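You operate a simulated robot arm through the tools that you are given. There is no shell and no other tool. Be economical: measure what you need, move in short steps, check, and stop when the job is done.

You are at the controls of a simulated robot arm. One attempt, no reset.

## Task
Brush the dotted weight and fork it into the orange carrier.
Fine: black brush, black fork, both stood back. Then move the carrier by its grip to the grey pad, ready for the lens.

The check looks at the end state, three seconds after you hand in, the way a careful person would. Anything else that was tipped, shoved, dropped, spilled or broken makes it a failure.

## Robot
A 5-joint arm with a two-finger parallel gripper, fixed in place. Base frame: the origin is at the foot of the arm, x ahead of it, y to its left, z up. Units: mm, degrees, N and s.
Its first joint turns from -66.0 to 66.0 degrees. The tool tilts only in the upright plane through the base axis and itself; it spins freely about its own axis. Payload 2.9 kg.
The tool frame sits at the grasp point between the pads (the TCP): z along the fingers, y along the line on which they close. The tips reach 30 mm beyond it. The gripper opens to 110 mm. The fingers are 20 mm wide and 10 mm thick; the gripper's body (48 by 112 mm) begins 55 mm behind the TCP.
Orientation is told as [roll, pitch, yaw] about the base's x, y, z axes, in that order, counted from this pose: with the fingers straight down and closing along the base's y, the tool's x points along the base's -x, its y along +y and its z along -z.

## Interface
- The arm moves only by the tool servo_tool. Its argument "motion" is a list of rows, each a list of 7 numbers: the shift along the base's x, y, z in units of 300 mm (1.0 is 300 mm), then the turn, a rotation vector about the base's x, y, z in units of 60 degrees (1.0 is 60 degrees), then the opening, from 0 (shut) to 1 (fully open). In form: [[x, y, z, ax, ay, az, hand], ...]. A call has 1 to 10 rows; each row is the pose to reach, as a shift and turn from the pose commanded when the call began. A call with a number of a shift or a turn outside -1 to 1 is refused whole. A row lasts 0.2 s, in which the tool goes at most 50 mm and 8.6 degrees; a call with a longer step from one row to the next is refused whole, and so is a gripper value outside its range. Where a pose cannot be reached the arm comes as near as it can. A force on the tool above 40 N (or 10 N above the force at the start of the call, whichever is more), or a blocked arm, ends the call early, and 0.2 s more pass. The fingers move at their own pace (about 108 mm/s each) and stop on an object; they squeeze with about 42 N. The grip force told is the motor's: it shows also when the fingers shut on nothing. Time passes only in rows, and 0.2 s behind the last, so rows that repeat a pose let the fingers close. It gives the time, the measured TCP pose, the force on the tool (base axes), the opening and the grip force at its end, in the units of the frame above (readings bear some noise).
- Cameras (640 x 400 px; columns grow to the right, rows downward): "scene" is fixed at [38.6, -464.4, 589.2]; the picture's right is [0.67, -0.74, 0.00], its down [-0.53, -0.48, -0.70] and it looks along [0.52, 0.47, -0.72] (base axes); focal length 214 px, centre (320, 200). "wrist" rides on the gripper at [-36, 0, -57] in the tool frame; the picture's right is [0.00, -1.00, 0.00], its down [0.97, 0.00, -0.24] and it looks along [0.24, 0.00, 0.97] (tool axes); focal length 218 px, centre (320, 200).
- grab_frame(camera): a new picture of that camera. No time passes.
- locate(camera, pixels): for up to 12 pixels [column, row] of the newest picture of that camera ("zoom" is the newest enlarged one), the place [x, y, z] in the base frame of the surface seen there, good to about 3 mm. No time passes.
- inspect(camera, box): a new picture of the part [left, top, right, bottom] of that camera's present view, enlarged. No time passes.
- finish_job(): hands the job in; it is judged then, once.

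Go step by step. Measure first, check grasps and placings, and put right what went wrong. The budget is 80 turns and 54 pictures, counting those below and the enlarged ones. Unless the task says otherwise, let go and move clear before handing in, and close with one line.

The tools are called after ">>>" by a JSON object that holds its "method" and its "body". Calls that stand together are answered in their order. servo_tool: Moves the arm, as the interface text tells. Its arguments: {"type":"object","properties":{"motion":{"type":"array","items":{"type":"array","items":{"type":"number"}}}},"required":["motion"]} The other tools are called the same way: grab_frame (camera) takes a picture; locate (camera, pixels) gives the place of the surface under pixels of a picture; inspect (camera, box) takes an enlarged picture of a part of a camera's view; finish_job () hands the job in.

At the start:

```text
time: 0.0
eef_pos: [384.8, 53.5, 442.7]
tcp_rot: [-0.1, 0.0, 0.0]
force: [0.2, 0.7, 0.5]
grip_width: 110.2
grasp_force: 0.2
```

scene: 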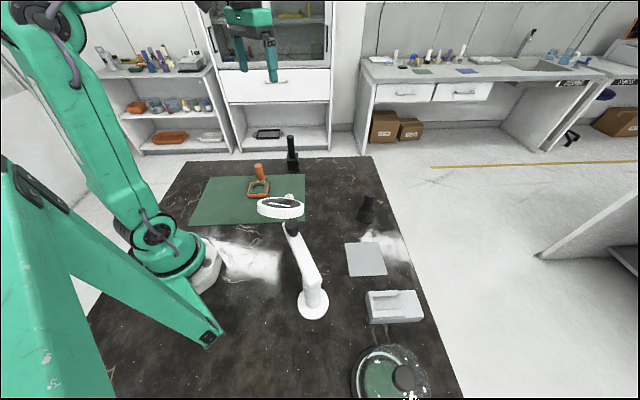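
wrist: 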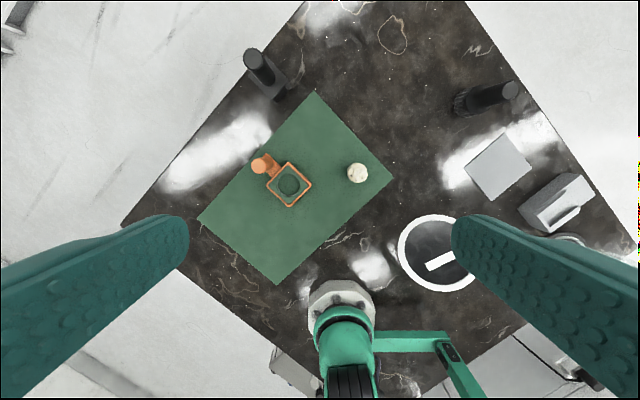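

The pictures show an orange carrier at about wrist (288,185), a whitish weight at (357,173), black items at (265,70) and (485,97), and a grey pad at (498,165). I'll enlarge these parts.

>>> {"method": "inspect", "body": {"camera": "wrist", "box": [230, 130, 400, 236]}}

>>> {"method": "inspect", "body": {"camera": "wrist", "box": [230, 30, 330, 110]}}

>>> {"method": "inspect", "body": {"camera": "wrist", "box": [440, 60, 620, 250]}}

>>> {"method": "inspect", "body": {"camera": "scene", "box": [220, 120, 420, 245]}}

```text
3.76 times, centred on (315, 183) of wrist
```

zoom: 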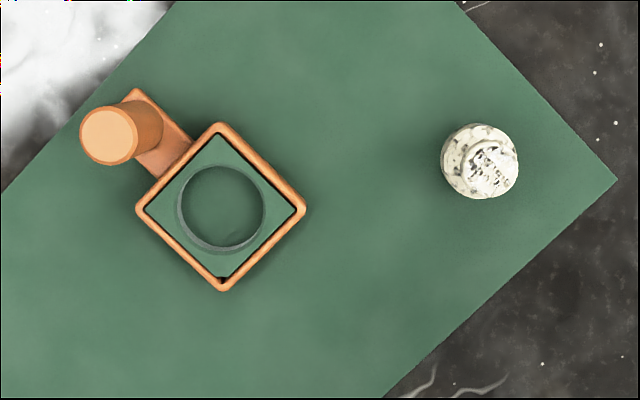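

```text
5.00 times, centred on (280, 70) of wrist
```

zoom: 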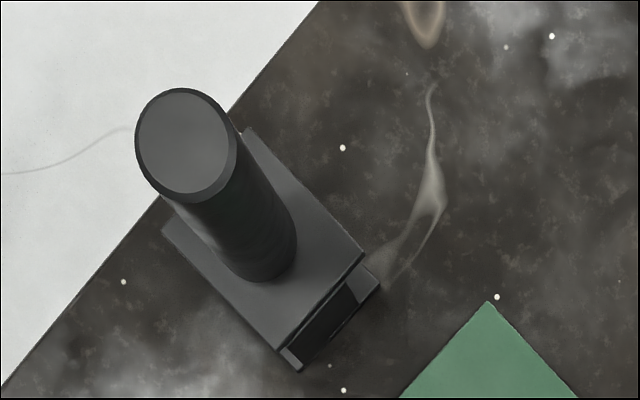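

```text
2.11 times, centred on (530, 155) of wrist
```

zoom: 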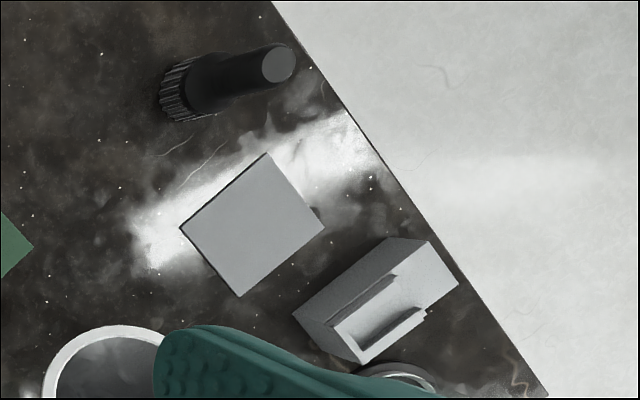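

```text
3.20 times, centred on (320, 182) of scene
```

zoom: 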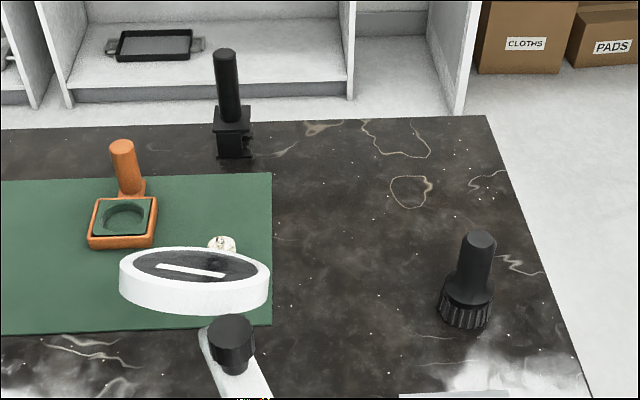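

I'll measure the main points in the wrist view and the scene view.

>>> {"method": "locate", "body": {"camera": "wrist", "pixels": [[262, 166], [289, 187], [273, 186], [311, 183], [288, 163], [289, 206], [360, 177], [253, 59], [484, 169], [498, 165], [531, 165], [515, 132]]}}

>>> {"method": "locate", "body": {"camera": "wrist", "pixels": [[509, 90], [466, 103], [480, 98], [296, 96], [285, 94], [316, 91], [393, 178], [198, 220], [277, 285], [266, 30], [412, 220], [462, 255]]}}

>>> {"method": "locate", "body": {"camera": "scene", "pixels": [[290, 138], [292, 157], [293, 168], [259, 166], [289, 196], [281, 206], [370, 195], [366, 216], [313, 300], [367, 258], [289, 229], [312, 310]]}}

```text
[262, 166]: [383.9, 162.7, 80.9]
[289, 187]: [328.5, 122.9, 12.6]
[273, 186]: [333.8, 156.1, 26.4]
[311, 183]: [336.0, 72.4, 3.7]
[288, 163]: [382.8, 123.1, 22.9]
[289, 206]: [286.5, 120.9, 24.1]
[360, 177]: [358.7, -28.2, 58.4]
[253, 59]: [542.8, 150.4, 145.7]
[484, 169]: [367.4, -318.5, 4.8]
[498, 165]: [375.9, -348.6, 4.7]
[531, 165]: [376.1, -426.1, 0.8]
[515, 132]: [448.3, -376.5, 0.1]
```

```text
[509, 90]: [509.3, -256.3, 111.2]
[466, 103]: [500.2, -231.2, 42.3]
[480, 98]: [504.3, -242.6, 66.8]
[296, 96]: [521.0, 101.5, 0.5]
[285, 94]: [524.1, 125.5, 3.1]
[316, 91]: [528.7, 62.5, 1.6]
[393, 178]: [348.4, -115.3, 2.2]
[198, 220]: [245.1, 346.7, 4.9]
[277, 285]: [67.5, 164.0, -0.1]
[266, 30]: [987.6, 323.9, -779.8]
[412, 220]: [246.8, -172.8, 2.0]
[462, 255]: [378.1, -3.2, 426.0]
```

```text
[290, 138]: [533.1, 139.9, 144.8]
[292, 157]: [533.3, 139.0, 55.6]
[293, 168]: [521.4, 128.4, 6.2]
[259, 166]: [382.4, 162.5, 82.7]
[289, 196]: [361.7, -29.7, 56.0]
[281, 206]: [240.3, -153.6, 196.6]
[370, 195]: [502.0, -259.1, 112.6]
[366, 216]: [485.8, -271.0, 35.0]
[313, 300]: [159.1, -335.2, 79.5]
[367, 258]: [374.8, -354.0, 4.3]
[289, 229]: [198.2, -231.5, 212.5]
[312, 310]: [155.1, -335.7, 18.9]
```

The measured work surface is at z≈0, not -190; both cameras agree on this by triangulation, so I'll go by the measured value. Next I'll move for a tilted look at the fork.

>>> {"method": "servo_tool", "body": {"motion": [[-0.07, 0.022, -0.1, 0, 0, 0.0625, 1], [-0.14, 0.044, -0.2, 0, 0, 0.125, 1], [-0.21, 0.066, -0.3, 0, 0, 0.19, 1], [-0.28, 0.088, -0.4, 0, 0, 0.25, 1]]}}

>>> {"method": "servo_tool", "body": {"motion": [[0, 0, -0.04, 0.036, -0.134, 0, 1], [0, 0, -0.08, 0.072, -0.268, 0, 1], [0, 0, -0.12, 0.108, -0.402, 0, 1], [0, 0, -0.16, 0.144, -0.536, 0, 1], [0, 0, -0.2, 0.18, -0.67, 0, 1], [0, 0, -0.2, 0.216, -0.805, 0, 1]]}}

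>>> {"method": "grab_frame", "body": {"camera": "wrist"}}

```text
time: 1.0
eef_pos: [300.4, 82.4, 322.2]
tcp_rot: [0.0, -0.1, 15.1]
force: [0.4, -0.6, 0.0]
grip_width: 110.1
grasp_force: 0.0
```

```text
time: 2.4
eef_pos: [310.9, 82.2, 275.9]
tcp_rot: [0.1, -50.0, 15.1]
force: [0.0, -0.7, 0.4]
grip_width: 109.9
grasp_force: 0.1
out of reach, approached as far as the arm can: row 6
```

```text
47 pictures are left
```

wrist: 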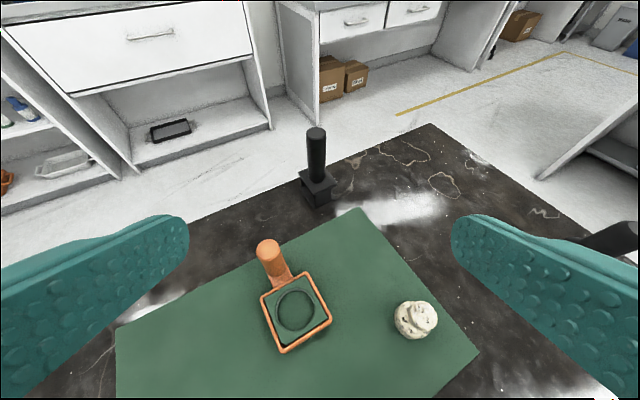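

>>> {"method": "inspect", "body": {"camera": "wrist", "box": [285, 120, 365, 215]}}

>>> {"method": "inspect", "body": {"camera": "wrist", "box": [245, 230, 455, 360]}}

```text
4.21 times, centred on (325, 168) of wrist
```

zoom: 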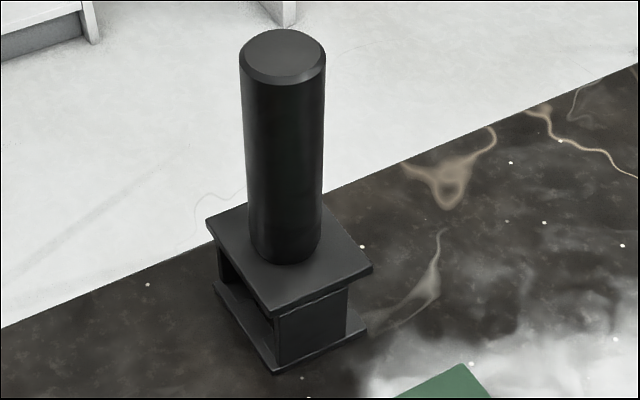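

```text
3.05 times, centred on (350, 295) of wrist
```

zoom: 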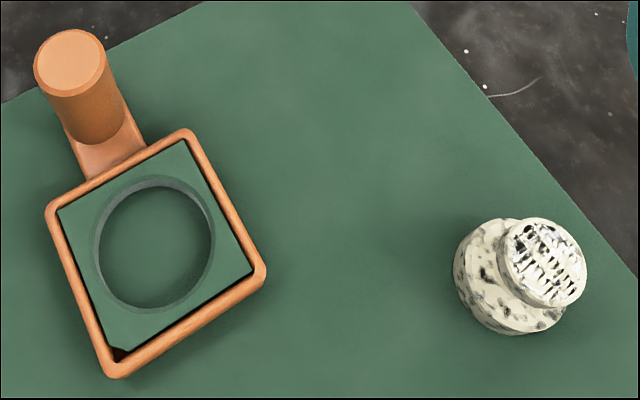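

The fork is a C-shaped block with a vertical handle, and the weight has a knob on a neck. I'll move closer to see the fork's prongs.

>>> {"method": "servo_tool", "body": {"motion": [[0.09, 0.024, -0.08, 0, 0, 0, 1], [0.18, 0.048, -0.16, 0, 0, 0, 1], [0.27, 0.072, -0.24, 0, 0, 0, 1], [0.36, 0.096, -0.34, 0, 0, 0, 1]]}}

>>> {"method": "inspect", "body": {"camera": "wrist", "box": [220, 60, 420, 260]}}

```text
time: 3.4
eef_pos: [418.6, 113.8, 172.4]
tcp_rot: [0.1, -50.1, 15.0]
force: [0.6, -0.7, 0.7]
grip_width: 109.9
grasp_force: 0.0
```

```text
2.00 times, centred on (320, 160) of wrist
```

zoom: 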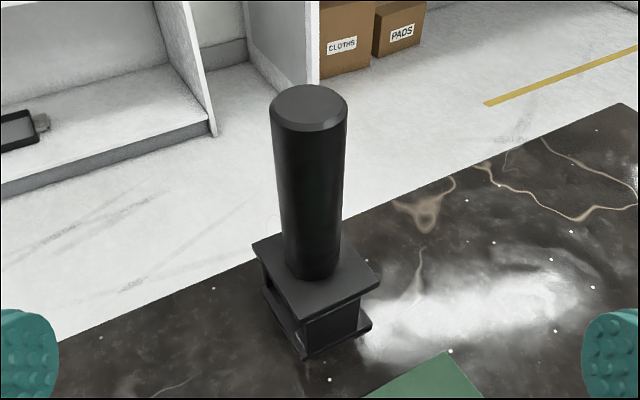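

>>> {"method": "inspect", "body": {"camera": "wrist", "box": [290, 170, 350, 245]}}

>>> {"method": "inspect", "body": {"camera": "scene", "box": [278, 130, 308, 178]}}

```text
5.33 times, centred on (320, 208) of wrist
```

zoom: 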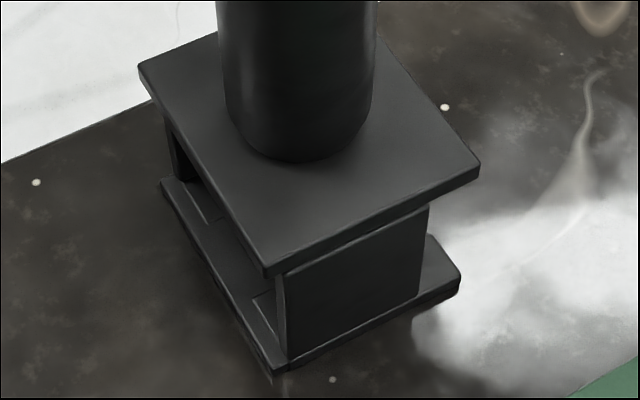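

```text
8.33 times, centred on (293, 154) of scene
```

zoom: 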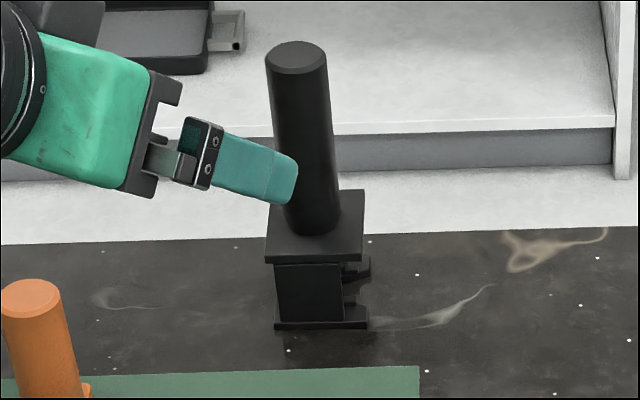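

The fork's tines sit on the bottom plate, with the mouth opening toward (+x,-y). I'll swing over for a closer look at the weight.

>>> {"method": "servo_tool", "body": {"motion": [[-0.075, -0.117, 0.04, 0, 0, -0.083, 1], [-0.15, -0.235, 0.08, 0, 0, -0.167, 1], [-0.225, -0.352, 0.12, 0, 0, -0.25, 1], [-0.3, -0.47, 0.16, 0, 0, -0.333, 1]]}}

>>> {"method": "grab_frame", "body": {"camera": "wrist"}}

```text
time: 4.4
eef_pos: [352.6, -32.4, 239.6]
tcp_rot: [-0.2, -49.9, -5.1]
force: [-0.1, -0.6, 0.1]
grip_width: 110.0
grasp_force: 0.1
out of reach, approached as far as the arm can: row 2, 3, 4
```

```text
41 pictures are left
```

wrist: 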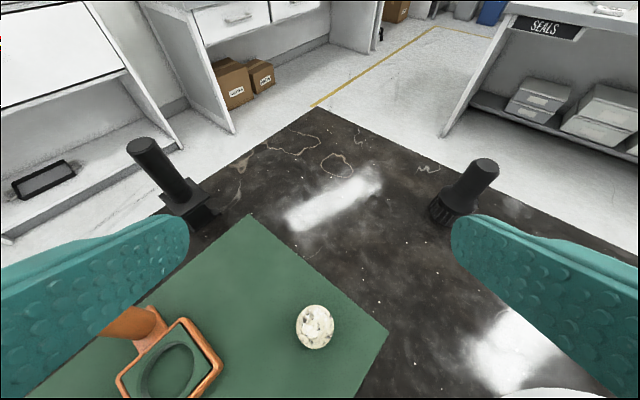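

>>> {"method": "inspect", "body": {"camera": "wrist", "box": [160, 165, 225, 240]}}

>>> {"method": "inspect", "body": {"camera": "wrist", "box": [280, 290, 350, 365]}}

>>> {"method": "inspect", "body": {"camera": "wrist", "box": [420, 150, 510, 240]}}

```text
5.33 times, centred on (192, 202) of wrist
```

zoom: 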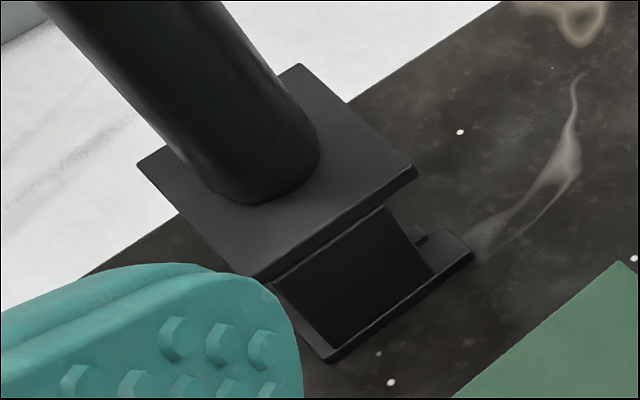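

```text
5.33 times, centred on (315, 328) of wrist
```

zoom: 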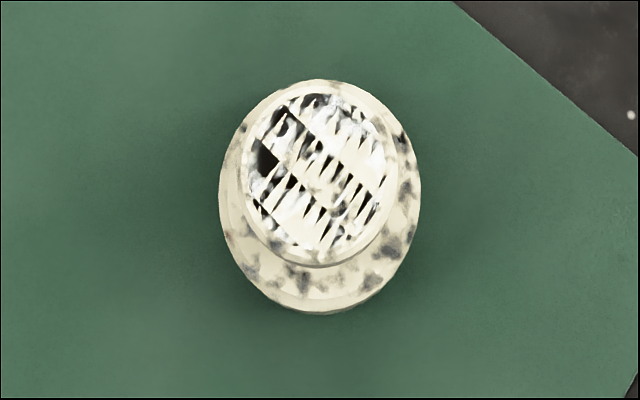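

```text
4.44 times, centred on (465, 195) of wrist
```

zoom: 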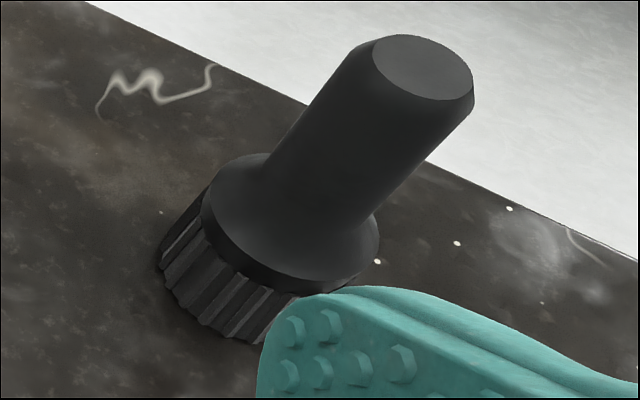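

I'll measure the brush and the weight from this view.

>>> {"method": "locate", "body": {"camera": "zoom", "pixels": [[425, 68], [375, 65], [472, 80], [300, 180], [220, 180], [350, 270], [220, 240], [200, 330]]}}

>>> {"method": "locate", "body": {"camera": "wrist", "pixels": [[313, 323], [303, 323], [325, 323], [313, 308], [313, 337], [313, 346], [300, 330], [326, 334], [313, 342]]}}

>>> {"method": "grab_frame", "body": {"camera": "scene"}}

```text
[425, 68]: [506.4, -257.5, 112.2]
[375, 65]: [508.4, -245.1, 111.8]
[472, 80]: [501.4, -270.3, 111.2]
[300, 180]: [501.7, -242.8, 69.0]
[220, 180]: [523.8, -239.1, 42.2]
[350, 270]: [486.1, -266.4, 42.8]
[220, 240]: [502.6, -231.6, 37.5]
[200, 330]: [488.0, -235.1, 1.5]
```

```text
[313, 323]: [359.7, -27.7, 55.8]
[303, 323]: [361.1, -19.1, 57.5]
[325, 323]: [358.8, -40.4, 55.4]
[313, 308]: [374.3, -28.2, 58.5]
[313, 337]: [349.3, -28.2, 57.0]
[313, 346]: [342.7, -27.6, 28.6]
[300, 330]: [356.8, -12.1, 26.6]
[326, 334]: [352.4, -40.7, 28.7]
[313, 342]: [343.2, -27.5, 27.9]
```

```text
37 pictures are left
```

scene: 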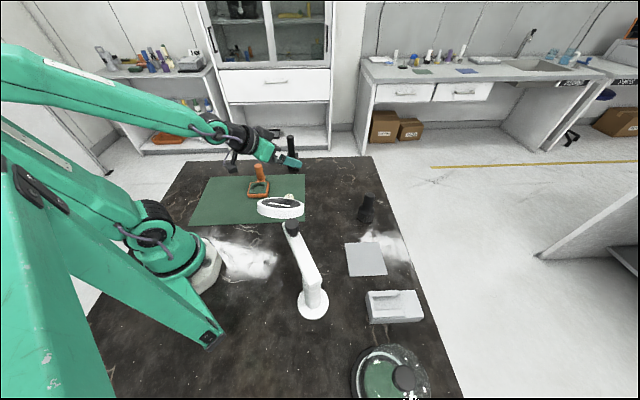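

The brush axis is at (506,-258) with its top at z=112. The weight's top centre is at (362,-28) at z=57. I'll straighten the tool and hover over the brush.

>>> {"method": "servo_tool", "body": {"motion": [[0, 0, 0.02, 0.0125, 0.14, 0, 1], [0, 0, 0.04, 0.025, 0.28, 0, 1], [0, 0, 0.06, 0.0375, 0.42, 0, 1], [0, 0, 0.08, 0.05, 0.56, 0, 1], [0, 0, 0.1, 0.0625, 0.7, 0, 1], [0, 0, 0.1, 0.0725, 0.83, 0, 1]]}}

```text
time: 5.8
eef_pos: [353.4, -31.7, 270.3]
tcp_rot: [0.0, 0.1, -5.0]
force: [0.2, 0.5, -0.5]
grip_width: 110.1
grasp_force: 0.0
```

>>> {"method": "servo_tool", "body": {"motion": [[0.073, -0.108, -0.024, 0, 0, -0.052, 1], [0.146, -0.216, -0.048, 0, 0, -0.105, 1], [0.219, -0.324, -0.072, 0, 0, -0.157, 1], [0.292, -0.432, -0.096, 0, 0, -0.21, 1], [0.365, -0.54, -0.12, 0, 0, -0.262, 1], [0.438, -0.648, -0.144, 0, 0, -0.315, 1], [0.509, -0.754, -0.168, 0, 0, -0.367, 1]]}}

>>> {"method": "grab_frame", "body": {"camera": "scene"}}

>>> {"method": "grab_frame", "body": {"camera": "wrist"}}

```text
time: 7.4
eef_pos: [506.6, -258.0, 221.5]
tcp_rot: [0.0, 0.0, -27.1]
force: [0.6, 0.0, 0.4]
grip_width: 109.9
grasp_force: 0.0
```

```text
36 pictures are left
```

scene: 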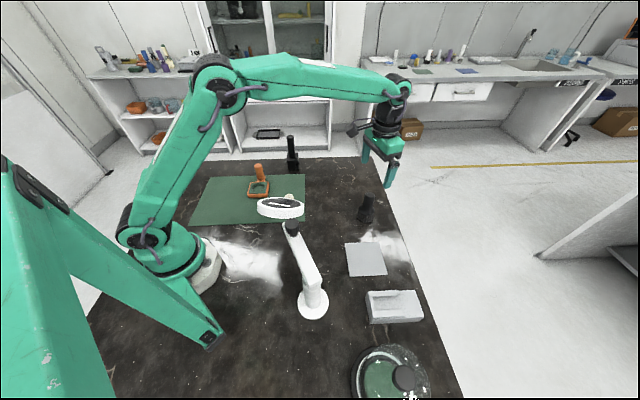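

```text
35 pictures are left
```

wrist: 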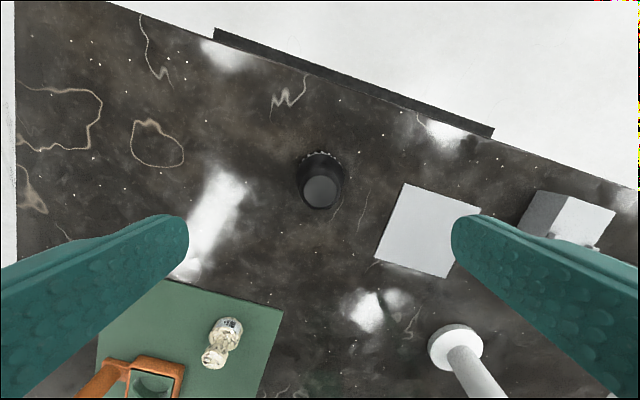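

The brush top at (320,193) sits right under the TCP. I'll descend and grasp it.

>>> {"method": "servo_tool", "body": {"motion": [[0, 0, -0.12, 0, 0, 0, 1], [0, 0, -0.24, 0, 0, 0, 1], [0, 0, -0.36, 0, 0, 0, 1], [0, 0, -0.463, 0, 0, 0, 1], [0, 0, -0.463, 0, 0, 0, 0.5], [0, 0, -0.463, 0, 0, 0, 0.15], [0, 0, -0.463, 0, 0, 0, 0.1], [0, 0, -0.463, 0, 0, 0, 0.1]]}}

```text
time: 9.2
eef_pos: [505.6, -257.9, 79.3]
tcp_rot: [0.0, 0.1, -27.0]
force: [-0.2, -0.1, 0.8]
grip_width: 33.1
grasp_force: 42.1
```

The brush is gripped (33 mm, 42 N). I'll lift it and carry it to above the weight.

>>> {"method": "servo_tool", "body": {"motion": [[0, 0, 0.1, 0, 0, 0, 0.1], [0, 0, 0.22, 0, 0, 0, 0.1], [0, 0, 0.34, 0, 0, 0, 0.1], [0, 0, 0.45, 0, 0, 0, 0.1]]}}

>>> {"method": "servo_tool", "body": {"motion": [[-0.067, 0.11, 0, 0, 0, 0.052, 0.1], [-0.137, 0.22, 0, 0, 0, 0.105, 0.1], [-0.205, 0.33, 0, 0, 0, 0.157, 0.1], [-0.274, 0.44, 0, 0, 0, 0.21, 0.1], [-0.342, 0.55, 0, 0, 0, 0.262, 0.1], [-0.41, 0.66, 0, 0, 0, 0.315, 0.1], [-0.479, 0.765, 0, 0, 0, 0.367, 0.1]]}}

>>> {"method": "grab_frame", "body": {"camera": "wrist"}}

>>> {"method": "inspect", "body": {"camera": "scene", "box": [220, 120, 400, 240]}}

```text
time: 10.2
eef_pos: [505.4, -256.0, 213.6]
tcp_rot: [0.0, 0.0, -26.9]
force: [-0.5, -0.3, -0.3]
grip_width: 32.9
grasp_force: 41.9
```

```text
time: 11.8
eef_pos: [361.6, -25.9, 214.6]
tcp_rot: [0.0, 0.1, -5.0]
force: [-0.4, 0.0, -0.6]
grip_width: 32.9
grasp_force: 42.5
```

```text
34 pictures are left
```

wrist: 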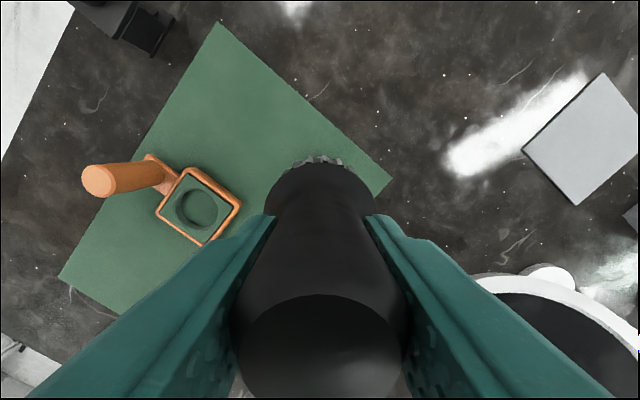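

```text
3.33 times, centred on (310, 180) of scene
```

zoom: 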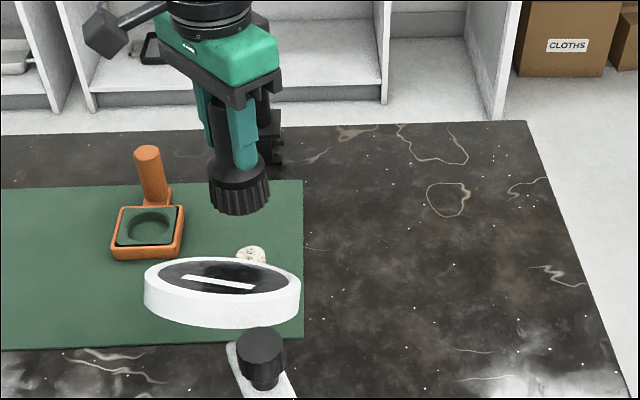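

The brush is over the weight; I'll lower it to just touching.

>>> {"method": "servo_tool", "body": {"motion": [[0, -0.005, -0.12, 0, 0, 0, 0.1], [0, -0.007, -0.22, 0, 0, 0, 0.1], [0, -0.007, -0.25, 0, 0, 0, 0.1], [0, -0.007, -0.255, 0, 0, 0, 0.1]]}}

>>> {"method": "inspect", "body": {"camera": "scene", "box": [255, 150, 325, 215]}}

```text
time: 12.8
eef_pos: [360.3, -31.0, 137.1]
tcp_rot: [-0.1, 0.0, -5.0]
force: [0.1, -1.4, -1.5]
grip_width: 33.1
grasp_force: 42.3
```

```text
6.15 times, centred on (290, 182) of scene
```

zoom: 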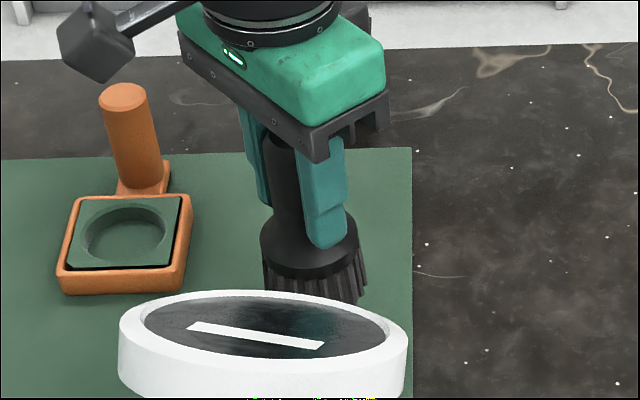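

>>> {"method": "servo_tool", "body": {"motion": [[0, 0, -0.004, 0, 0, 0, 0.1], [0, 0, -0.008, 0, 0, 0, 0.1]]}}

```text
time: 13.4
eef_pos: [361.0, -30.0, 135.9]
tcp_rot: [-0.1, -0.1, -5.1]
force: [-1.5, -0.4, 4.9]
grip_width: 33.2
grasp_force: 42.9
```

There is contact at about 5 N. I'll make gentle strokes back and forth.

>>> {"method": "servo_tool", "body": {"motion": [[0.03, 0, 0, 0, 0, 0, 0.1], [0, 0, 0, 0, 0, 0, 0.1], [-0.03, 0, 0, 0, 0, 0, 0.1], [0, 0, 0, 0, 0, 0, 0.1], [0, 0.03, 0, 0, 0, 0, 0.1], [0, 0, 0, 0, 0, 0, 0.1], [0, -0.03, 0, 0, 0, 0, 0.1], [0, 0, 0, 0, 0, 0, 0.1]]}}

>>> {"method": "servo_tool", "body": {"motion": [[0.04, 0, 0, 0, 0, 0, 0.1], [0, 0, 0, 0, 0, 0, 0.1], [-0.04, 0, 0, 0, 0, 0, 0.1], [0, 0, 0, 0, 0, 0, 0.1], [0, 0.04, 0, 0, 0, 0, 0.1], [0, 0, 0, 0, 0, 0, 0.1], [0, -0.04, 0, 0, 0, 0, 0.1], [0, 0, 0, 0, 0, 0, 0.1]]}}

>>> {"method": "servo_tool", "body": {"motion": [[0, 0, 0.1, 0, 0, 0, 0.1], [0, 0, 0.25, 0, 0, 0, 0.1], [0.1, -0.1, 0.25, 0, 0, 0, 0.1], [0.2, -0.2, 0.25, 0, 0, 0, 0.1], [0.28, -0.3, 0.25, 0, 0, 0, 0.1]]}}

>>> {"method": "grab_frame", "body": {"camera": "wrist"}}

>>> {"method": "inspect", "body": {"camera": "scene", "box": [240, 150, 340, 225]}}

```text
time: 15.2
eef_pos: [360.9, -30.6, 135.6]
tcp_rot: [0.0, 0.0, -5.1]
force: [0.0, -0.6, -1.2]
grip_width: 33.0
grasp_force: 42.0
```

```text
time: 17.0
eef_pos: [361.6, -31.0, 135.9]
tcp_rot: [0.0, 0.1, -5.0]
force: [-1.4, -0.1, -1.1]
grip_width: 32.9
grasp_force: 42.0
```

```text
time: 18.2
eef_pos: [444.3, -121.8, 211.5]
tcp_rot: [0.0, -0.1, -5.1]
force: [-0.4, -0.3, -0.1]
grip_width: 33.0
grasp_force: 42.1
```

```text
31 pictures are left
```

wrist: 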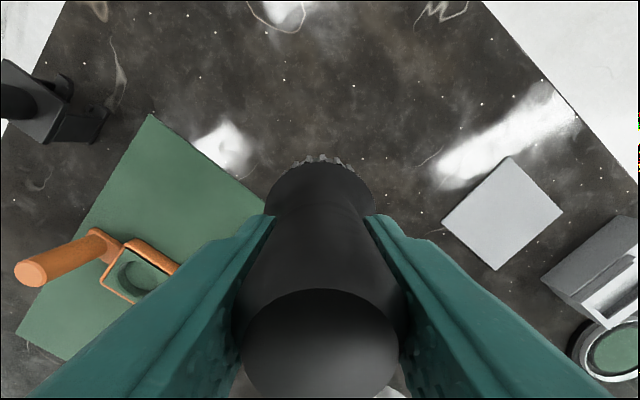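

```text
5.33 times, centred on (290, 188) of scene
```

zoom: 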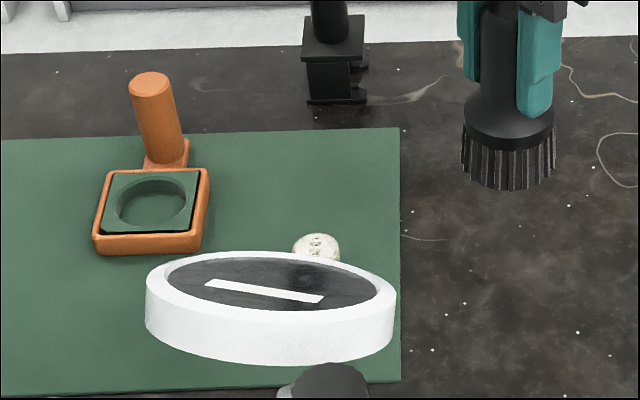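

The weight is still standing. I'll shift so the wrist camera can see its top and check whether the dust is gone.

>>> {"method": "servo_tool", "body": {"motion": [[-0.05, -0.05, 0.05, 0, 0, 0, 0.1], [-0.1, -0.1, 0.1, 0, 0, 0, 0.1]]}}

>>> {"method": "inspect", "body": {"camera": "wrist", "box": [100, 140, 260, 260]}}

```text
time: 18.8
eef_pos: [413.7, -151.4, 241.5]
tcp_rot: [0.1, 0.0, -5.1]
force: [1.4, -0.4, -1.8]
grip_width: 33.1
grasp_force: 42.1
```

```text
3.33 times, centred on (180, 200) of wrist
```

zoom: 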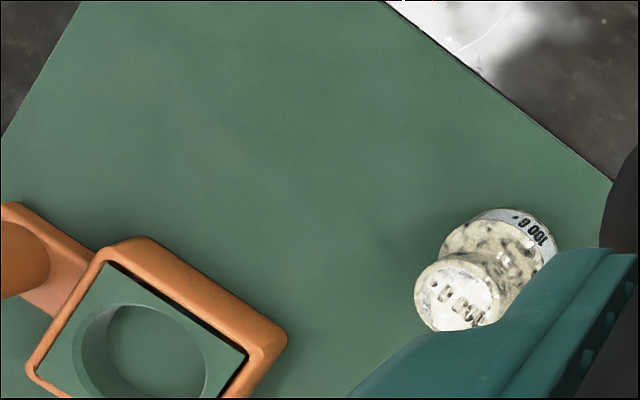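

>>> {"method": "servo_tool", "body": {"motion": [[0.03, -0.12, 0, 0, 0, 0, 0.1], [0.03, -0.2, 0, 0, 0, 0, 0.1]]}}

>>> {"method": "inspect", "body": {"camera": "wrist", "box": [120, 180, 220, 260]}}

```text
time: 19.4
eef_pos: [423.1, -210.9, 240.8]
tcp_rot: [0.0, 0.0, -4.9]
force: [-0.4, -0.1, -1.4]
grip_width: 32.8
grasp_force: 42.1
```

```text
5.00 times, centred on (170, 220) of wrist
```

zoom: 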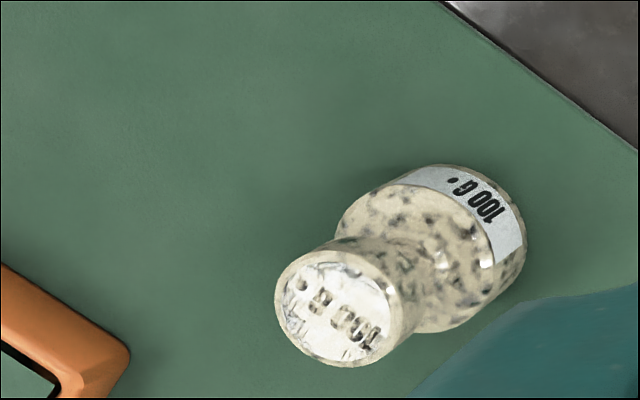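

The weight now reads "100 G •", but its top still shows faint smears. I'll measure its position and brush again with a little more contact.

>>> {"method": "locate", "body": {"camera": "zoom", "pixels": [[335, 310], [285, 300], [385, 345], [330, 255], [340, 362], [450, 240], [430, 330], [520, 250]]}}

```text
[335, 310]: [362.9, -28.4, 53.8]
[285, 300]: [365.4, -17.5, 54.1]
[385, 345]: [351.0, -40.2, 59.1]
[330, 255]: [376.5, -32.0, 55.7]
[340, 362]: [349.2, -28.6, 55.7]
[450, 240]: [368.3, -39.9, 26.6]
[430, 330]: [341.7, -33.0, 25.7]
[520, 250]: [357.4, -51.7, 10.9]
```

>>> {"method": "servo_tool", "body": {"motion": [[0, 0.12, 0, 0, 0, 0, 0.1], [-0.05, 0.26, 0, 0, 0, 0, 0.1], [-0.1, 0.4, 0, 0, 0, 0, 0.1], [-0.15, 0.52, 0, 0, 0, 0, 0.1], [-0.203, 0.606, 0, 0, 0, 0, 0.1], [-0.203, 0.606, -0.12, 0, 0, 0, 0.1], [-0.203, 0.606, -0.24, 0, 0, 0, 0.1], [-0.203, 0.606, -0.335, 0, 0, 0, 0.1], [-0.203, 0.606, -0.35, 0, 0, 0, 0.1]]}}

>>> {"method": "servo_tool", "body": {"motion": [[0, 0, -0.005, 0, 0, 0, 0.1], [0, 0, -0.008, 0, 0, 0, 0.1]]}}

```text
time: 21.4
eef_pos: [365.6, -29.3, 136.7]
tcp_rot: [-0.1, -0.1, -5.0]
force: [-4.8, 3.1, 18.7]
grip_width: 32.9
grasp_force: 42.1
```

```text
time: 22.0
eef_pos: [366.1, -28.7, 135.5]
tcp_rot: [0.1, -0.5, -5.0]
force: [-0.2, 0.3, 35.0]
grip_width: 32.9
grasp_force: 41.6
```

The force is 35 N, which is too firm. I'll back off slightly and then stroke.

>>> {"method": "servo_tool", "body": {"motion": [[0, 0, 0.007, 0, 0, 0, 0.1], [0, 0, 0.007, 0, 0, 0, 0.1]]}}

```text
time: 22.6
eef_pos: [363.7, -28.0, 135.4]
tcp_rot: [0.0, -0.1, -4.9]
force: [5.4, -1.4, 11.7]
grip_width: 32.8
grasp_force: 42.4
```

>>> {"method": "servo_tool", "body": {"motion": [[0.02, 0, 0.004, 0, 0, 0, 0.1], [0, 0, 0.004, 0, 0, 0, 0.1], [-0.02, 0, 0.004, 0, 0, 0, 0.1], [-0.03, 0, 0.004, 0, 0, 0, 0.1], [0, 0, 0.004, 0, 0, 0, 0.1], [0.03, 0, 0.004, 0, 0, 0, 0.1], [0, 0, 0.004, 0, 0, 0, 0.1]]}}

>>> {"method": "servo_tool", "body": {"motion": [[0, 0.03, 0, 0, 0, 0, 0.1], [0, 0, 0, 0, 0, 0, 0.1], [0, -0.03, 0, 0, 0, 0, 0.1], [0, 0, 0, 0, 0, 0, 0.1], [0, 0.03, 0, 0, 0, 0, 0.1], [0, 0, 0, 0, 0, 0, 0.1], [0, -0.03, 0, 0, 0, 0, 0.1], [0, 0, 0, 0, 0, 0, 0.1]]}}

>>> {"method": "servo_tool", "body": {"motion": [[0, 0, 0.1, 0, 0, 0, 0.1], [0, 0, 0.2, 0, 0, 0, 0.1], [0, 0, 0.34, 0, 0, 0, 0.1], [0.05, -0.1, 0.34, 0, 0, 0, 0.1], [0.1, -0.25, 0.34, 0, 0, 0, 0.1], [0.15, -0.4, 0.34, 0, 0, 0, 0.1], [0.2, -0.55, 0.34, 0, 0, 0, 0.1], [0.2, -0.61, 0.34, 0, 0, 0, 0.1]]}}

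>>> {"method": "inspect", "body": {"camera": "wrist", "box": [120, 180, 220, 260]}}

```text
time: 24.2
eef_pos: [362.3, -29.0, 136.2]
tcp_rot: [0.1, 0.0, -5.1]
force: [1.0, -0.8, -1.2]
grip_width: 32.9
grasp_force: 41.6
```

```text
time: 26.0
eef_pos: [364.1, -27.9, 136.1]
tcp_rot: [0.1, -0.1, -5.0]
force: [-0.6, -0.3, 0.2]
grip_width: 33.1
grasp_force: 42.5
```

```text
time: 27.8
eef_pos: [422.5, -211.2, 237.0]
tcp_rot: [0.0, 0.0, -5.0]
force: [0.8, -0.9, -1.7]
grip_width: 32.8
grasp_force: 42.3
```

```text
5.00 times, centred on (170, 220) of wrist
```

zoom: 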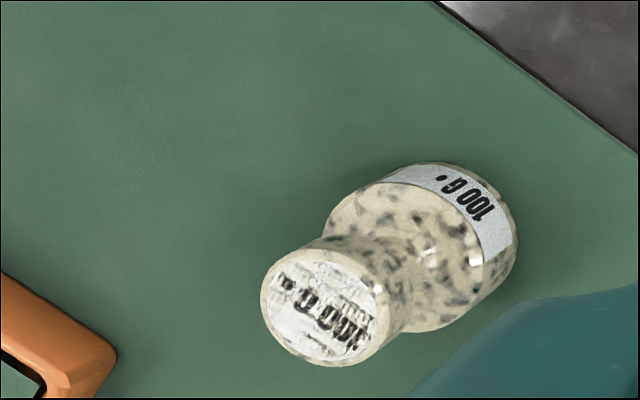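

The text is clearer, but the contact was probably very light. I'll do one more set of strokes pressed 2 mm deeper.

>>> {"method": "servo_tool", "body": {"motion": [[0, 0.12, 0, 0, 0, 0, 0.1], [-0.05, 0.26, 0, 0, 0, 0, 0.1], [-0.1, 0.4, 0, 0, 0, 0, 0.1], [-0.15, 0.52, 0, 0, 0, 0, 0.1], [-0.2, 0.61, 0, 0, 0, 0, 0.1], [-0.2, 0.61, -0.12, 0, 0, 0, 0.1], [-0.2, 0.61, -0.24, 0, 0, 0, 0.1], [-0.2, 0.61, -0.33, 0, 0, 0, 0.1], [-0.2, 0.61, -0.343, 0, 0, 0, 0.1]]}}

>>> {"method": "servo_tool", "body": {"motion": [[0, 0, -0.0025, 0, 0, 0, 0.1], [0.02, 0, -0.0025, 0, 0, 0, 0.1], [0.04, 0, -0.0025, 0, 0, 0, 0.1]]}}

>>> {"method": "servo_tool", "body": {"motion": [[-0.02, 0, 0, 0, 0, 0, 0.1], [-0.04, 0, 0, 0, 0, 0, 0.1], [-0.06, 0, 0, 0, 0, 0, 0.1], [-0.08, 0, 0, 0, 0, 0, 0.1], [-0.06, 0, 0, 0, 0, 0, 0.1], [-0.04, 0, 0, 0, 0, 0, 0.1], [-0.04, 0.02, 0, 0, 0, 0, 0.1], [-0.04, 0.04, 0, 0, 0, 0, 0.1]]}}

>>> {"method": "servo_tool", "body": {"motion": [[0, -0.02, 0, 0, 0, 0, 0.1], [0, -0.04, 0, 0, 0, 0, 0.1], [0, -0.06, 0, 0, 0, 0, 0.1], [0, -0.08, 0, 0, 0, 0, 0.1], [0, -0.06, 0, 0, 0, 0, 0.1], [0, -0.04, 0, 0, 0, 0, 0.1]]}}

```text
time: 29.8
eef_pos: [365.1, -30.0, 135.6]
tcp_rot: [0.0, 0.0, -5.0]
force: [-0.9, 1.3, 0.0]
grip_width: 32.8
grasp_force: 42.0
```

```text
time: 30.6
eef_pos: [377.5, -28.6, 137.9]
tcp_rot: [-0.1, 0.0, -5.0]
force: [-0.5, -0.3, 3.7]
grip_width: 33.0
grasp_force: 41.9
```

```text
time: 32.4
eef_pos: [362.7, -16.9, 135.9]
tcp_rot: [-0.1, 0.0, -5.0]
force: [0.6, -0.2, 1.2]
grip_width: 32.7
grasp_force: 42.0
```

```text
time: 33.8
eef_pos: [364.8, -29.1, 135.6]
tcp_rot: [0.1, -0.1, -5.0]
force: [1.4, -3.5, 8.7]
grip_width: 33.1
grasp_force: 42.4
```

The readings show contact during the strokes. I'll lift and view the weight again, from a bit closer.

>>> {"method": "servo_tool", "body": {"motion": [[0, 0, 0.1, 0, 0, 0, 0.1], [0, 0, 0.22, 0, 0, 0, 0.1], [0.05, -0.1, 0.22, 0, 0, 0, 0.1], [0.1, -0.25, 0.22, 0, 0, 0, 0.1], [0.15, -0.4, 0.22, 0, 0, 0, 0.1], [0.15, -0.5, 0.22, 0, 0, 0, 0.1]]}}

>>> {"method": "inspect", "body": {"camera": "wrist", "box": [90, 180, 210, 276]}}

```text
time: 35.2
eef_pos: [410.5, -178.6, 199.4]
tcp_rot: [-0.1, -0.1, -5.0]
force: [-0.4, -0.7, -1.5]
grip_width: 33.0
grasp_force: 42.0
```

```text
4.17 times, centred on (150, 228) of wrist
```

zoom: 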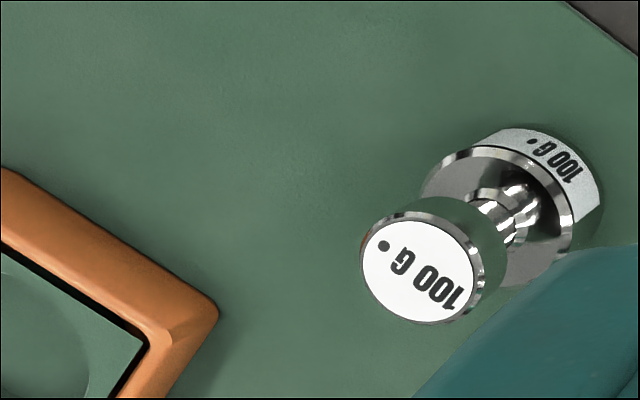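

The weight is now clean and shiny, reading "100 G •". I'll take the brush back to its place.

>>> {"method": "servo_tool", "body": {"motion": [[0.08, -0.066, 0.02, 0, 0, -0.092, 0.1], [0.16, -0.132, 0.02, 0, 0, -0.183, 0.1], [0.24, -0.198, 0.02, 0, 0, -0.275, 0.1], [0.317, -0.264, 0.02, 0, 0, -0.367, 0.1], [0.317, -0.264, -0.12, 0, 0, -0.367, 0.1], [0.317, -0.264, -0.26, 0, 0, -0.367, 0.1], [0.317, -0.264, -0.36, 0, 0, -0.367, 0.1], [0.317, -0.264, -0.38, 0, 0, -0.367, 0.1], [0.317, -0.264, -0.38, 0, 0, -0.367, 0.1]]}}

```text
time: 37.2
eef_pos: [504.8, -258.2, 87.6]
tcp_rot: [-0.1, 0.0, -27.0]
force: [-0.3, -0.4, -1.2]
grip_width: 32.7
grasp_force: 42.1
```

>>> {"method": "servo_tool", "body": {"motion": [[0, 0, -0.012, 0, 0, 0, 0.1], [0, 0, -0.024, 0, 0, 0, 0.1], [0, 0, -0.024, 0, 0, 0, 0.1]]}}

```text
time: 38.0
eef_pos: [505.9, -256.8, 80.6]
tcp_rot: [-0.1, -0.1, -27.0]
force: [-1.5, 1.5, 5.7]
grip_width: 32.8
grasp_force: 42.0
```

The brush touches at z≈80.6. I'll release it and rise.

>>> {"method": "servo_tool", "body": {"motion": [[0, 0, 0, 0, 0, 0, 0.3], [0, 0, 0, 0, 0, 0, 0.8], [0, 0, 0, 0, 0, 0, 1], [0, 0, 0, 0, 0, 0, 1], [0, 0, 0.15, 0, 0, 0, 1], [0, 0, 0.3, 0, 0, 0, 1], [0, 0, 0.46, 0, 0, 0, 1], [0, 0, 0.5, 0, 0, 0, 1]]}}

>>> {"method": "grab_frame", "body": {"camera": "wrist"}}

```text
time: 39.8
eef_pos: [502.3, -257.4, 231.7]
tcp_rot: [0.1, 0.1, -27.0]
force: [-0.6, -0.1, 1.1]
grip_width: 110.1
grasp_force: 0.1
```

```text
25 pictures are left
```

wrist: 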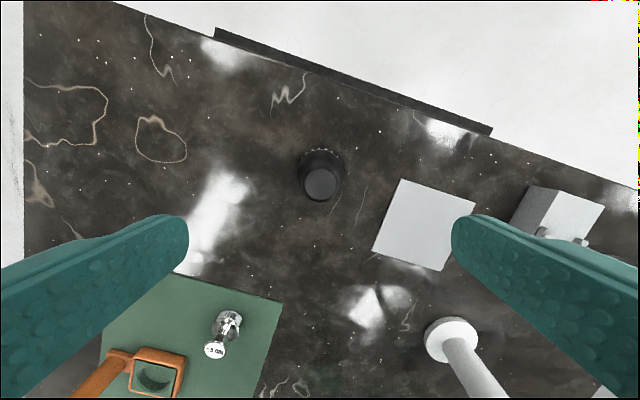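

The brush is standing. I'll measure the weight's profile in this oblique view.

>>> {"method": "inspect", "body": {"camera": "wrist", "box": [195, 300, 255, 365]}}

```text
6.15 times, centred on (225, 332) of wrist
```

zoom: 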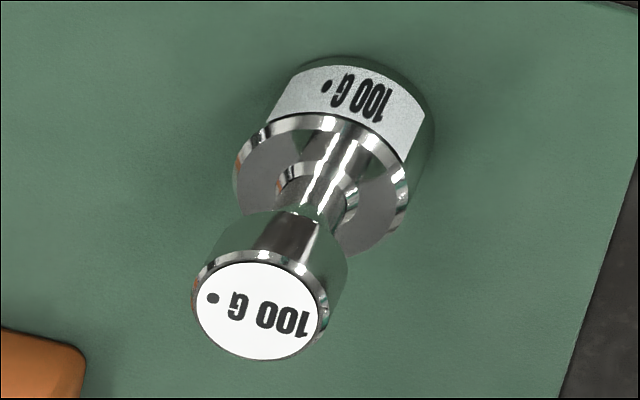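

>>> {"method": "locate", "body": {"camera": "zoom", "pixels": [[262, 310], [285, 228], [330, 180], [310, 205], [250, 190], [375, 215], [345, 240], [270, 212], [350, 100], [262, 255]]}}

```text
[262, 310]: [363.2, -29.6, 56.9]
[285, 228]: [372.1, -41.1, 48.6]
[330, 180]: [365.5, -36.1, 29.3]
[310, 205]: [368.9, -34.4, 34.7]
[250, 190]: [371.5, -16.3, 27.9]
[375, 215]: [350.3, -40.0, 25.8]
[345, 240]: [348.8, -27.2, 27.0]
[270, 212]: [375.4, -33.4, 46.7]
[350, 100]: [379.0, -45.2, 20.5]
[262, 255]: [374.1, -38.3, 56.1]
```

Weight profile: axis (363,-29.5), body top z≈27, knob z≈44–57, neck in between. Now I'll go to the fork and view it from its mouth side.

>>> {"method": "servo_tool", "body": {"motion": [[0.02, 0.12, 0.02, 0, 0, 0, 1], [0.04, 0.25, 0.02, 0, 0, -0.05, 1], [0.07, 0.38, 0.02, 0, 0, -0.1, 1], [0.1, 0.51, 0.02, 0, 0, -0.15, 1], [0.13, 0.64, 0.02, 0, 0, -0.2, 1], [0.16, 0.77, 0.02, 0, 0, -0.25, 1], [0.2, 0.9, 0.02, 0, 0, -0.3, 1]]}}

>>> {"method": "servo_tool", "body": {"motion": [[0.02, 0.15, 0, 0, 0, 0, 1], [0.043, 0.313, 0, 0, 0, 0, 1]]}}

>>> {"method": "grab_frame", "body": {"camera": "wrist"}}

```text
time: 41.4
eef_pos: [564.4, 15.4, 235.6]
tcp_rot: [0.0, 0.0, -45.0]
force: [0.4, -0.1, 1.1]
grip_width: 110.3
grasp_force: 0.2
```

```text
time: 42.0
eef_pos: [576.9, 107.4, 235.9]
tcp_rot: [0.0, 0.0, -45.2]
force: [0.2, 0.7, -0.1]
grip_width: 110.0
grasp_force: 0.1
```

```text
23 pictures are left
```

wrist: 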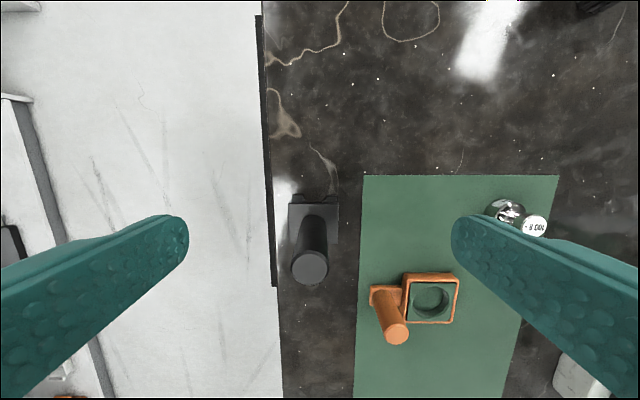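

>>> {"method": "inspect", "body": {"camera": "wrist", "box": [270, 170, 390, 300]}}

>>> {"method": "locate", "body": {"camera": "wrist", "pixels": [[309, 268], [296, 262], [325, 262], [293, 207], [335, 207], [293, 239], [336, 240], [314, 208], [294, 197], [333, 197], [314, 198], [327, 195]]}}

```text
3.08 times, centred on (330, 235) of wrist
```

zoom: 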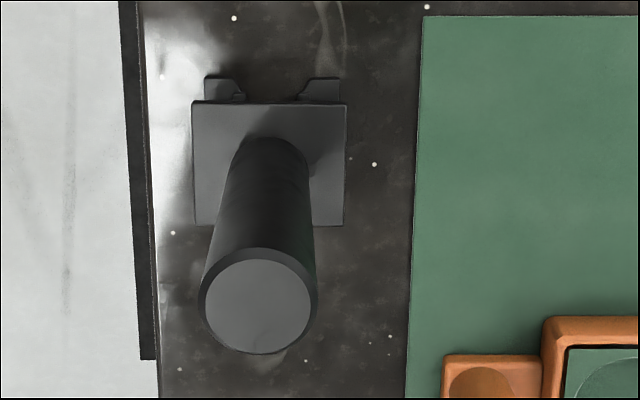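

```text
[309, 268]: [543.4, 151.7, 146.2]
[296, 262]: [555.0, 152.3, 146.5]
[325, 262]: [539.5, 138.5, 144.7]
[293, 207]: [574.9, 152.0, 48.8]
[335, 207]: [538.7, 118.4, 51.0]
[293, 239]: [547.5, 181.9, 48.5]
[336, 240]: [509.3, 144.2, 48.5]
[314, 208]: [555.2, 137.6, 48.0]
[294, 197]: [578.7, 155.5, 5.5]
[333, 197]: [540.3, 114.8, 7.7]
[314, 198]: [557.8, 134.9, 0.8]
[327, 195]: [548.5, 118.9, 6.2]
```

The fork's handle axis is at (543,150), its plate top is at z≈49 and its tines are at z≈0–6 facing (+x,-y). I'll move over the handle and check the alignment.

>>> {"method": "servo_tool", "body": {"motion": [[-0.056, 0.071, 0, 0, 0, 0, 1], [-0.113, 0.142, 0, 0, 0, 0, 1], [-0.113, 0.142, 0, 0, 0, 0, 1]]}}

>>> {"method": "grab_frame", "body": {"camera": "wrist"}}

>>> {"method": "locate", "body": {"camera": "wrist", "pixels": [[320, 194], [303, 194], [337, 194], [320, 178], [320, 211], [310, 150], [330, 150]]}}

```text
time: 42.8
eef_pos: [542.2, 148.6, 235.4]
tcp_rot: [0.0, 0.0, -45.0]
force: [0.9, -0.5, 0.3]
grip_width: 109.9
grasp_force: 0.0
```

```text
21 pictures are left
```

wrist: 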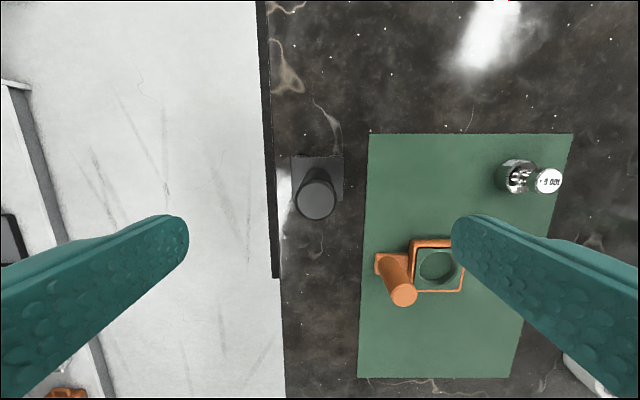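

```text
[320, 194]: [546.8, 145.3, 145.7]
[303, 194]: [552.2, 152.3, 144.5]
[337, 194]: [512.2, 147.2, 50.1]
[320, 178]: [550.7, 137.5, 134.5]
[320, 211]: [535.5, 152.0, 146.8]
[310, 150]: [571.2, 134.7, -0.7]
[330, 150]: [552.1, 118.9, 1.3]
```

The handle top is at about (315,198), so the TCP is off by about 3 mm; I'll correct that, descend and grasp.

>>> {"method": "servo_tool", "body": {"motion": [[0.007, 0.007, -0.12, 0, 0, 0, 1], [0.007, 0.007, -0.24, 0, 0, 0, 1], [0.007, 0.007, -0.36, 0, 0, 0, 1], [0.007, 0.007, -0.425, 0, 0, 0, 1], [0.007, 0.007, -0.425, 0, 0, 0, 0.6], [0.007, 0.007, -0.425, 0, 0, 0, 0.25], [0.007, 0.007, -0.425, 0, 0, 0, 0.1], [0.007, 0.007, -0.425, 0, 0, 0, 0.1]]}}

```text
time: 44.6
eef_pos: [544.1, 147.2, 107.9]
tcp_rot: [0.0, 0.0, -45.0]
force: [0.3, 0.6, -0.1]
grip_width: 28.8
grasp_force: 41.6
```

The fork is gripped (28.8 mm). I'll lift it and carry it to a hover behind the weight.

>>> {"method": "servo_tool", "body": {"motion": [[0, 0, 0.12, 0, 0, 0, 0.1], [0, 0, 0.25, 0, 0, 0, 0.1], [0, 0, 0.38, 0, 0, 0, 0.1], [0, 0, 0.47, 0, 0, 0, 0.1]]}}

>>> {"method": "servo_tool", "body": {"motion": [[-0.12, -0.075, 0, 0, 0, 0, 0.1], [-0.24, -0.15, 0, 0, 0, 0, 0.1], [-0.36, -0.225, 0, 0, 0, 0, 0.1], [-0.48, -0.3, 0, 0, 0, 0, 0.1], [-0.6, -0.375, 0, 0, 0, 0, 0.1], [-0.743, -0.46, 0, 0, 0, 0, 0.1], [-0.743, -0.46, 0, 0, 0, 0, 0.1]]}}

>>> {"method": "grab_frame", "body": {"camera": "wrist"}}

>>> {"method": "inspect", "body": {"camera": "scene", "box": [220, 120, 330, 220]}}

```text
time: 45.6
eef_pos: [546.5, 150.0, 250.3]
tcp_rot: [0.1, -0.1, -45.0]
force: [0.0, 0.3, 0.1]
grip_width: 28.8
grasp_force: 42.0
```

```text
time: 47.2
eef_pos: [321.9, 12.9, 248.7]
tcp_rot: [0.0, 0.0, -44.9]
force: [1.0, 1.1, -0.7]
grip_width: 28.7
grasp_force: 41.9
```

```text
20 pictures are left
```

wrist: 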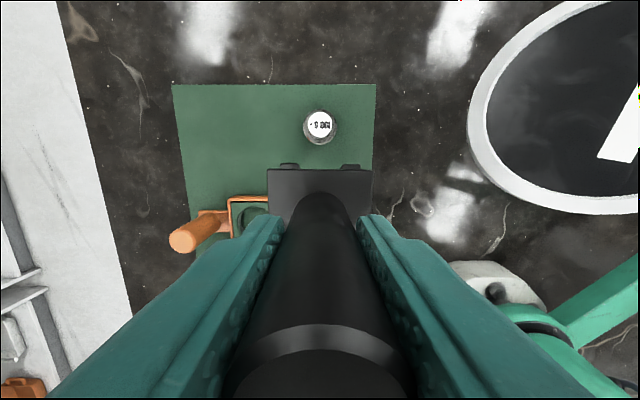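

```text
4.00 times, centred on (275, 170) of scene
```

zoom: 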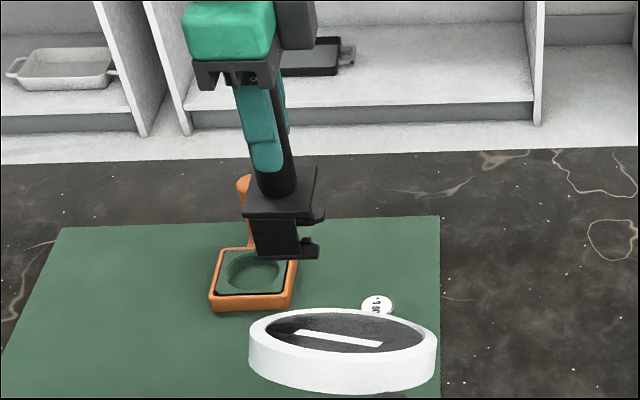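

The fork is lined up with the weight (both at column 320). I'll descend to neck height.

>>> {"method": "servo_tool", "body": {"motion": [[0, 0, -0.12, 0, 0, 0, 0.1], [0, 0, -0.24, 0, 0, 0, 0.1], [0, 0, -0.34, 0, 0, 0, 0.1], [0, 0, -0.359, 0, 0, 0, 0.1], [0, 0, -0.359, 0, 0, 0, 0.1]]}}

>>> {"method": "grab_frame", "body": {"camera": "wrist"}}

>>> {"method": "inspect", "body": {"camera": "scene", "box": [240, 160, 320, 220]}}

```text
time: 48.4
eef_pos: [321.6, 12.7, 141.4]
tcp_rot: [0.1, 0.0, -45.0]
force: [-0.1, 0.4, -0.2]
grip_width: 28.7
grasp_force: 41.9
```

```text
18 pictures are left
```

wrist: 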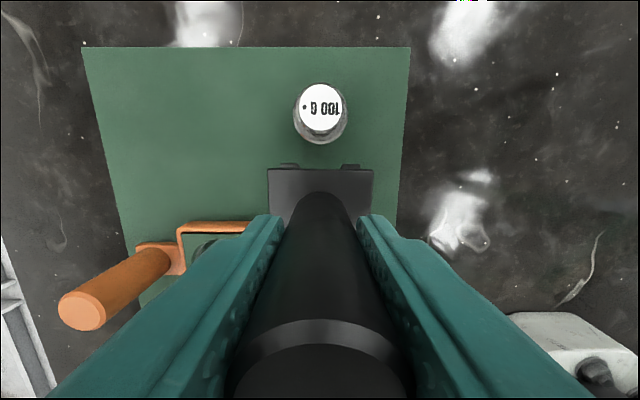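

```text
6.67 times, centred on (280, 190) of scene
```

zoom: 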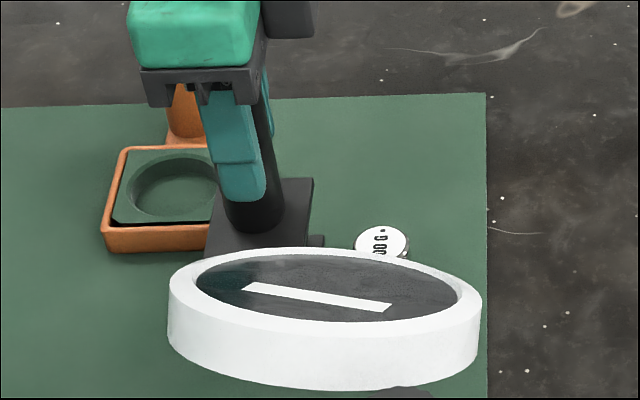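

>>> {"method": "locate", "body": {"camera": "wrist", "pixels": [[320, 107], [302, 107], [339, 107], [290, 166], [350, 166], [288, 167], [352, 167], [320, 180], [275, 180], [366, 180]]}}

```text
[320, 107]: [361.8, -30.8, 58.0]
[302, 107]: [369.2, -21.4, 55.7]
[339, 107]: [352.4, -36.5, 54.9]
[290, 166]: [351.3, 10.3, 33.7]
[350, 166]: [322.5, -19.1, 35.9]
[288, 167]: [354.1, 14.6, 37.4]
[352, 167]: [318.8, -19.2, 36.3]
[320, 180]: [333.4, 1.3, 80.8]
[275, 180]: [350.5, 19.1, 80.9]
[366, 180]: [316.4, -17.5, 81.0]
```

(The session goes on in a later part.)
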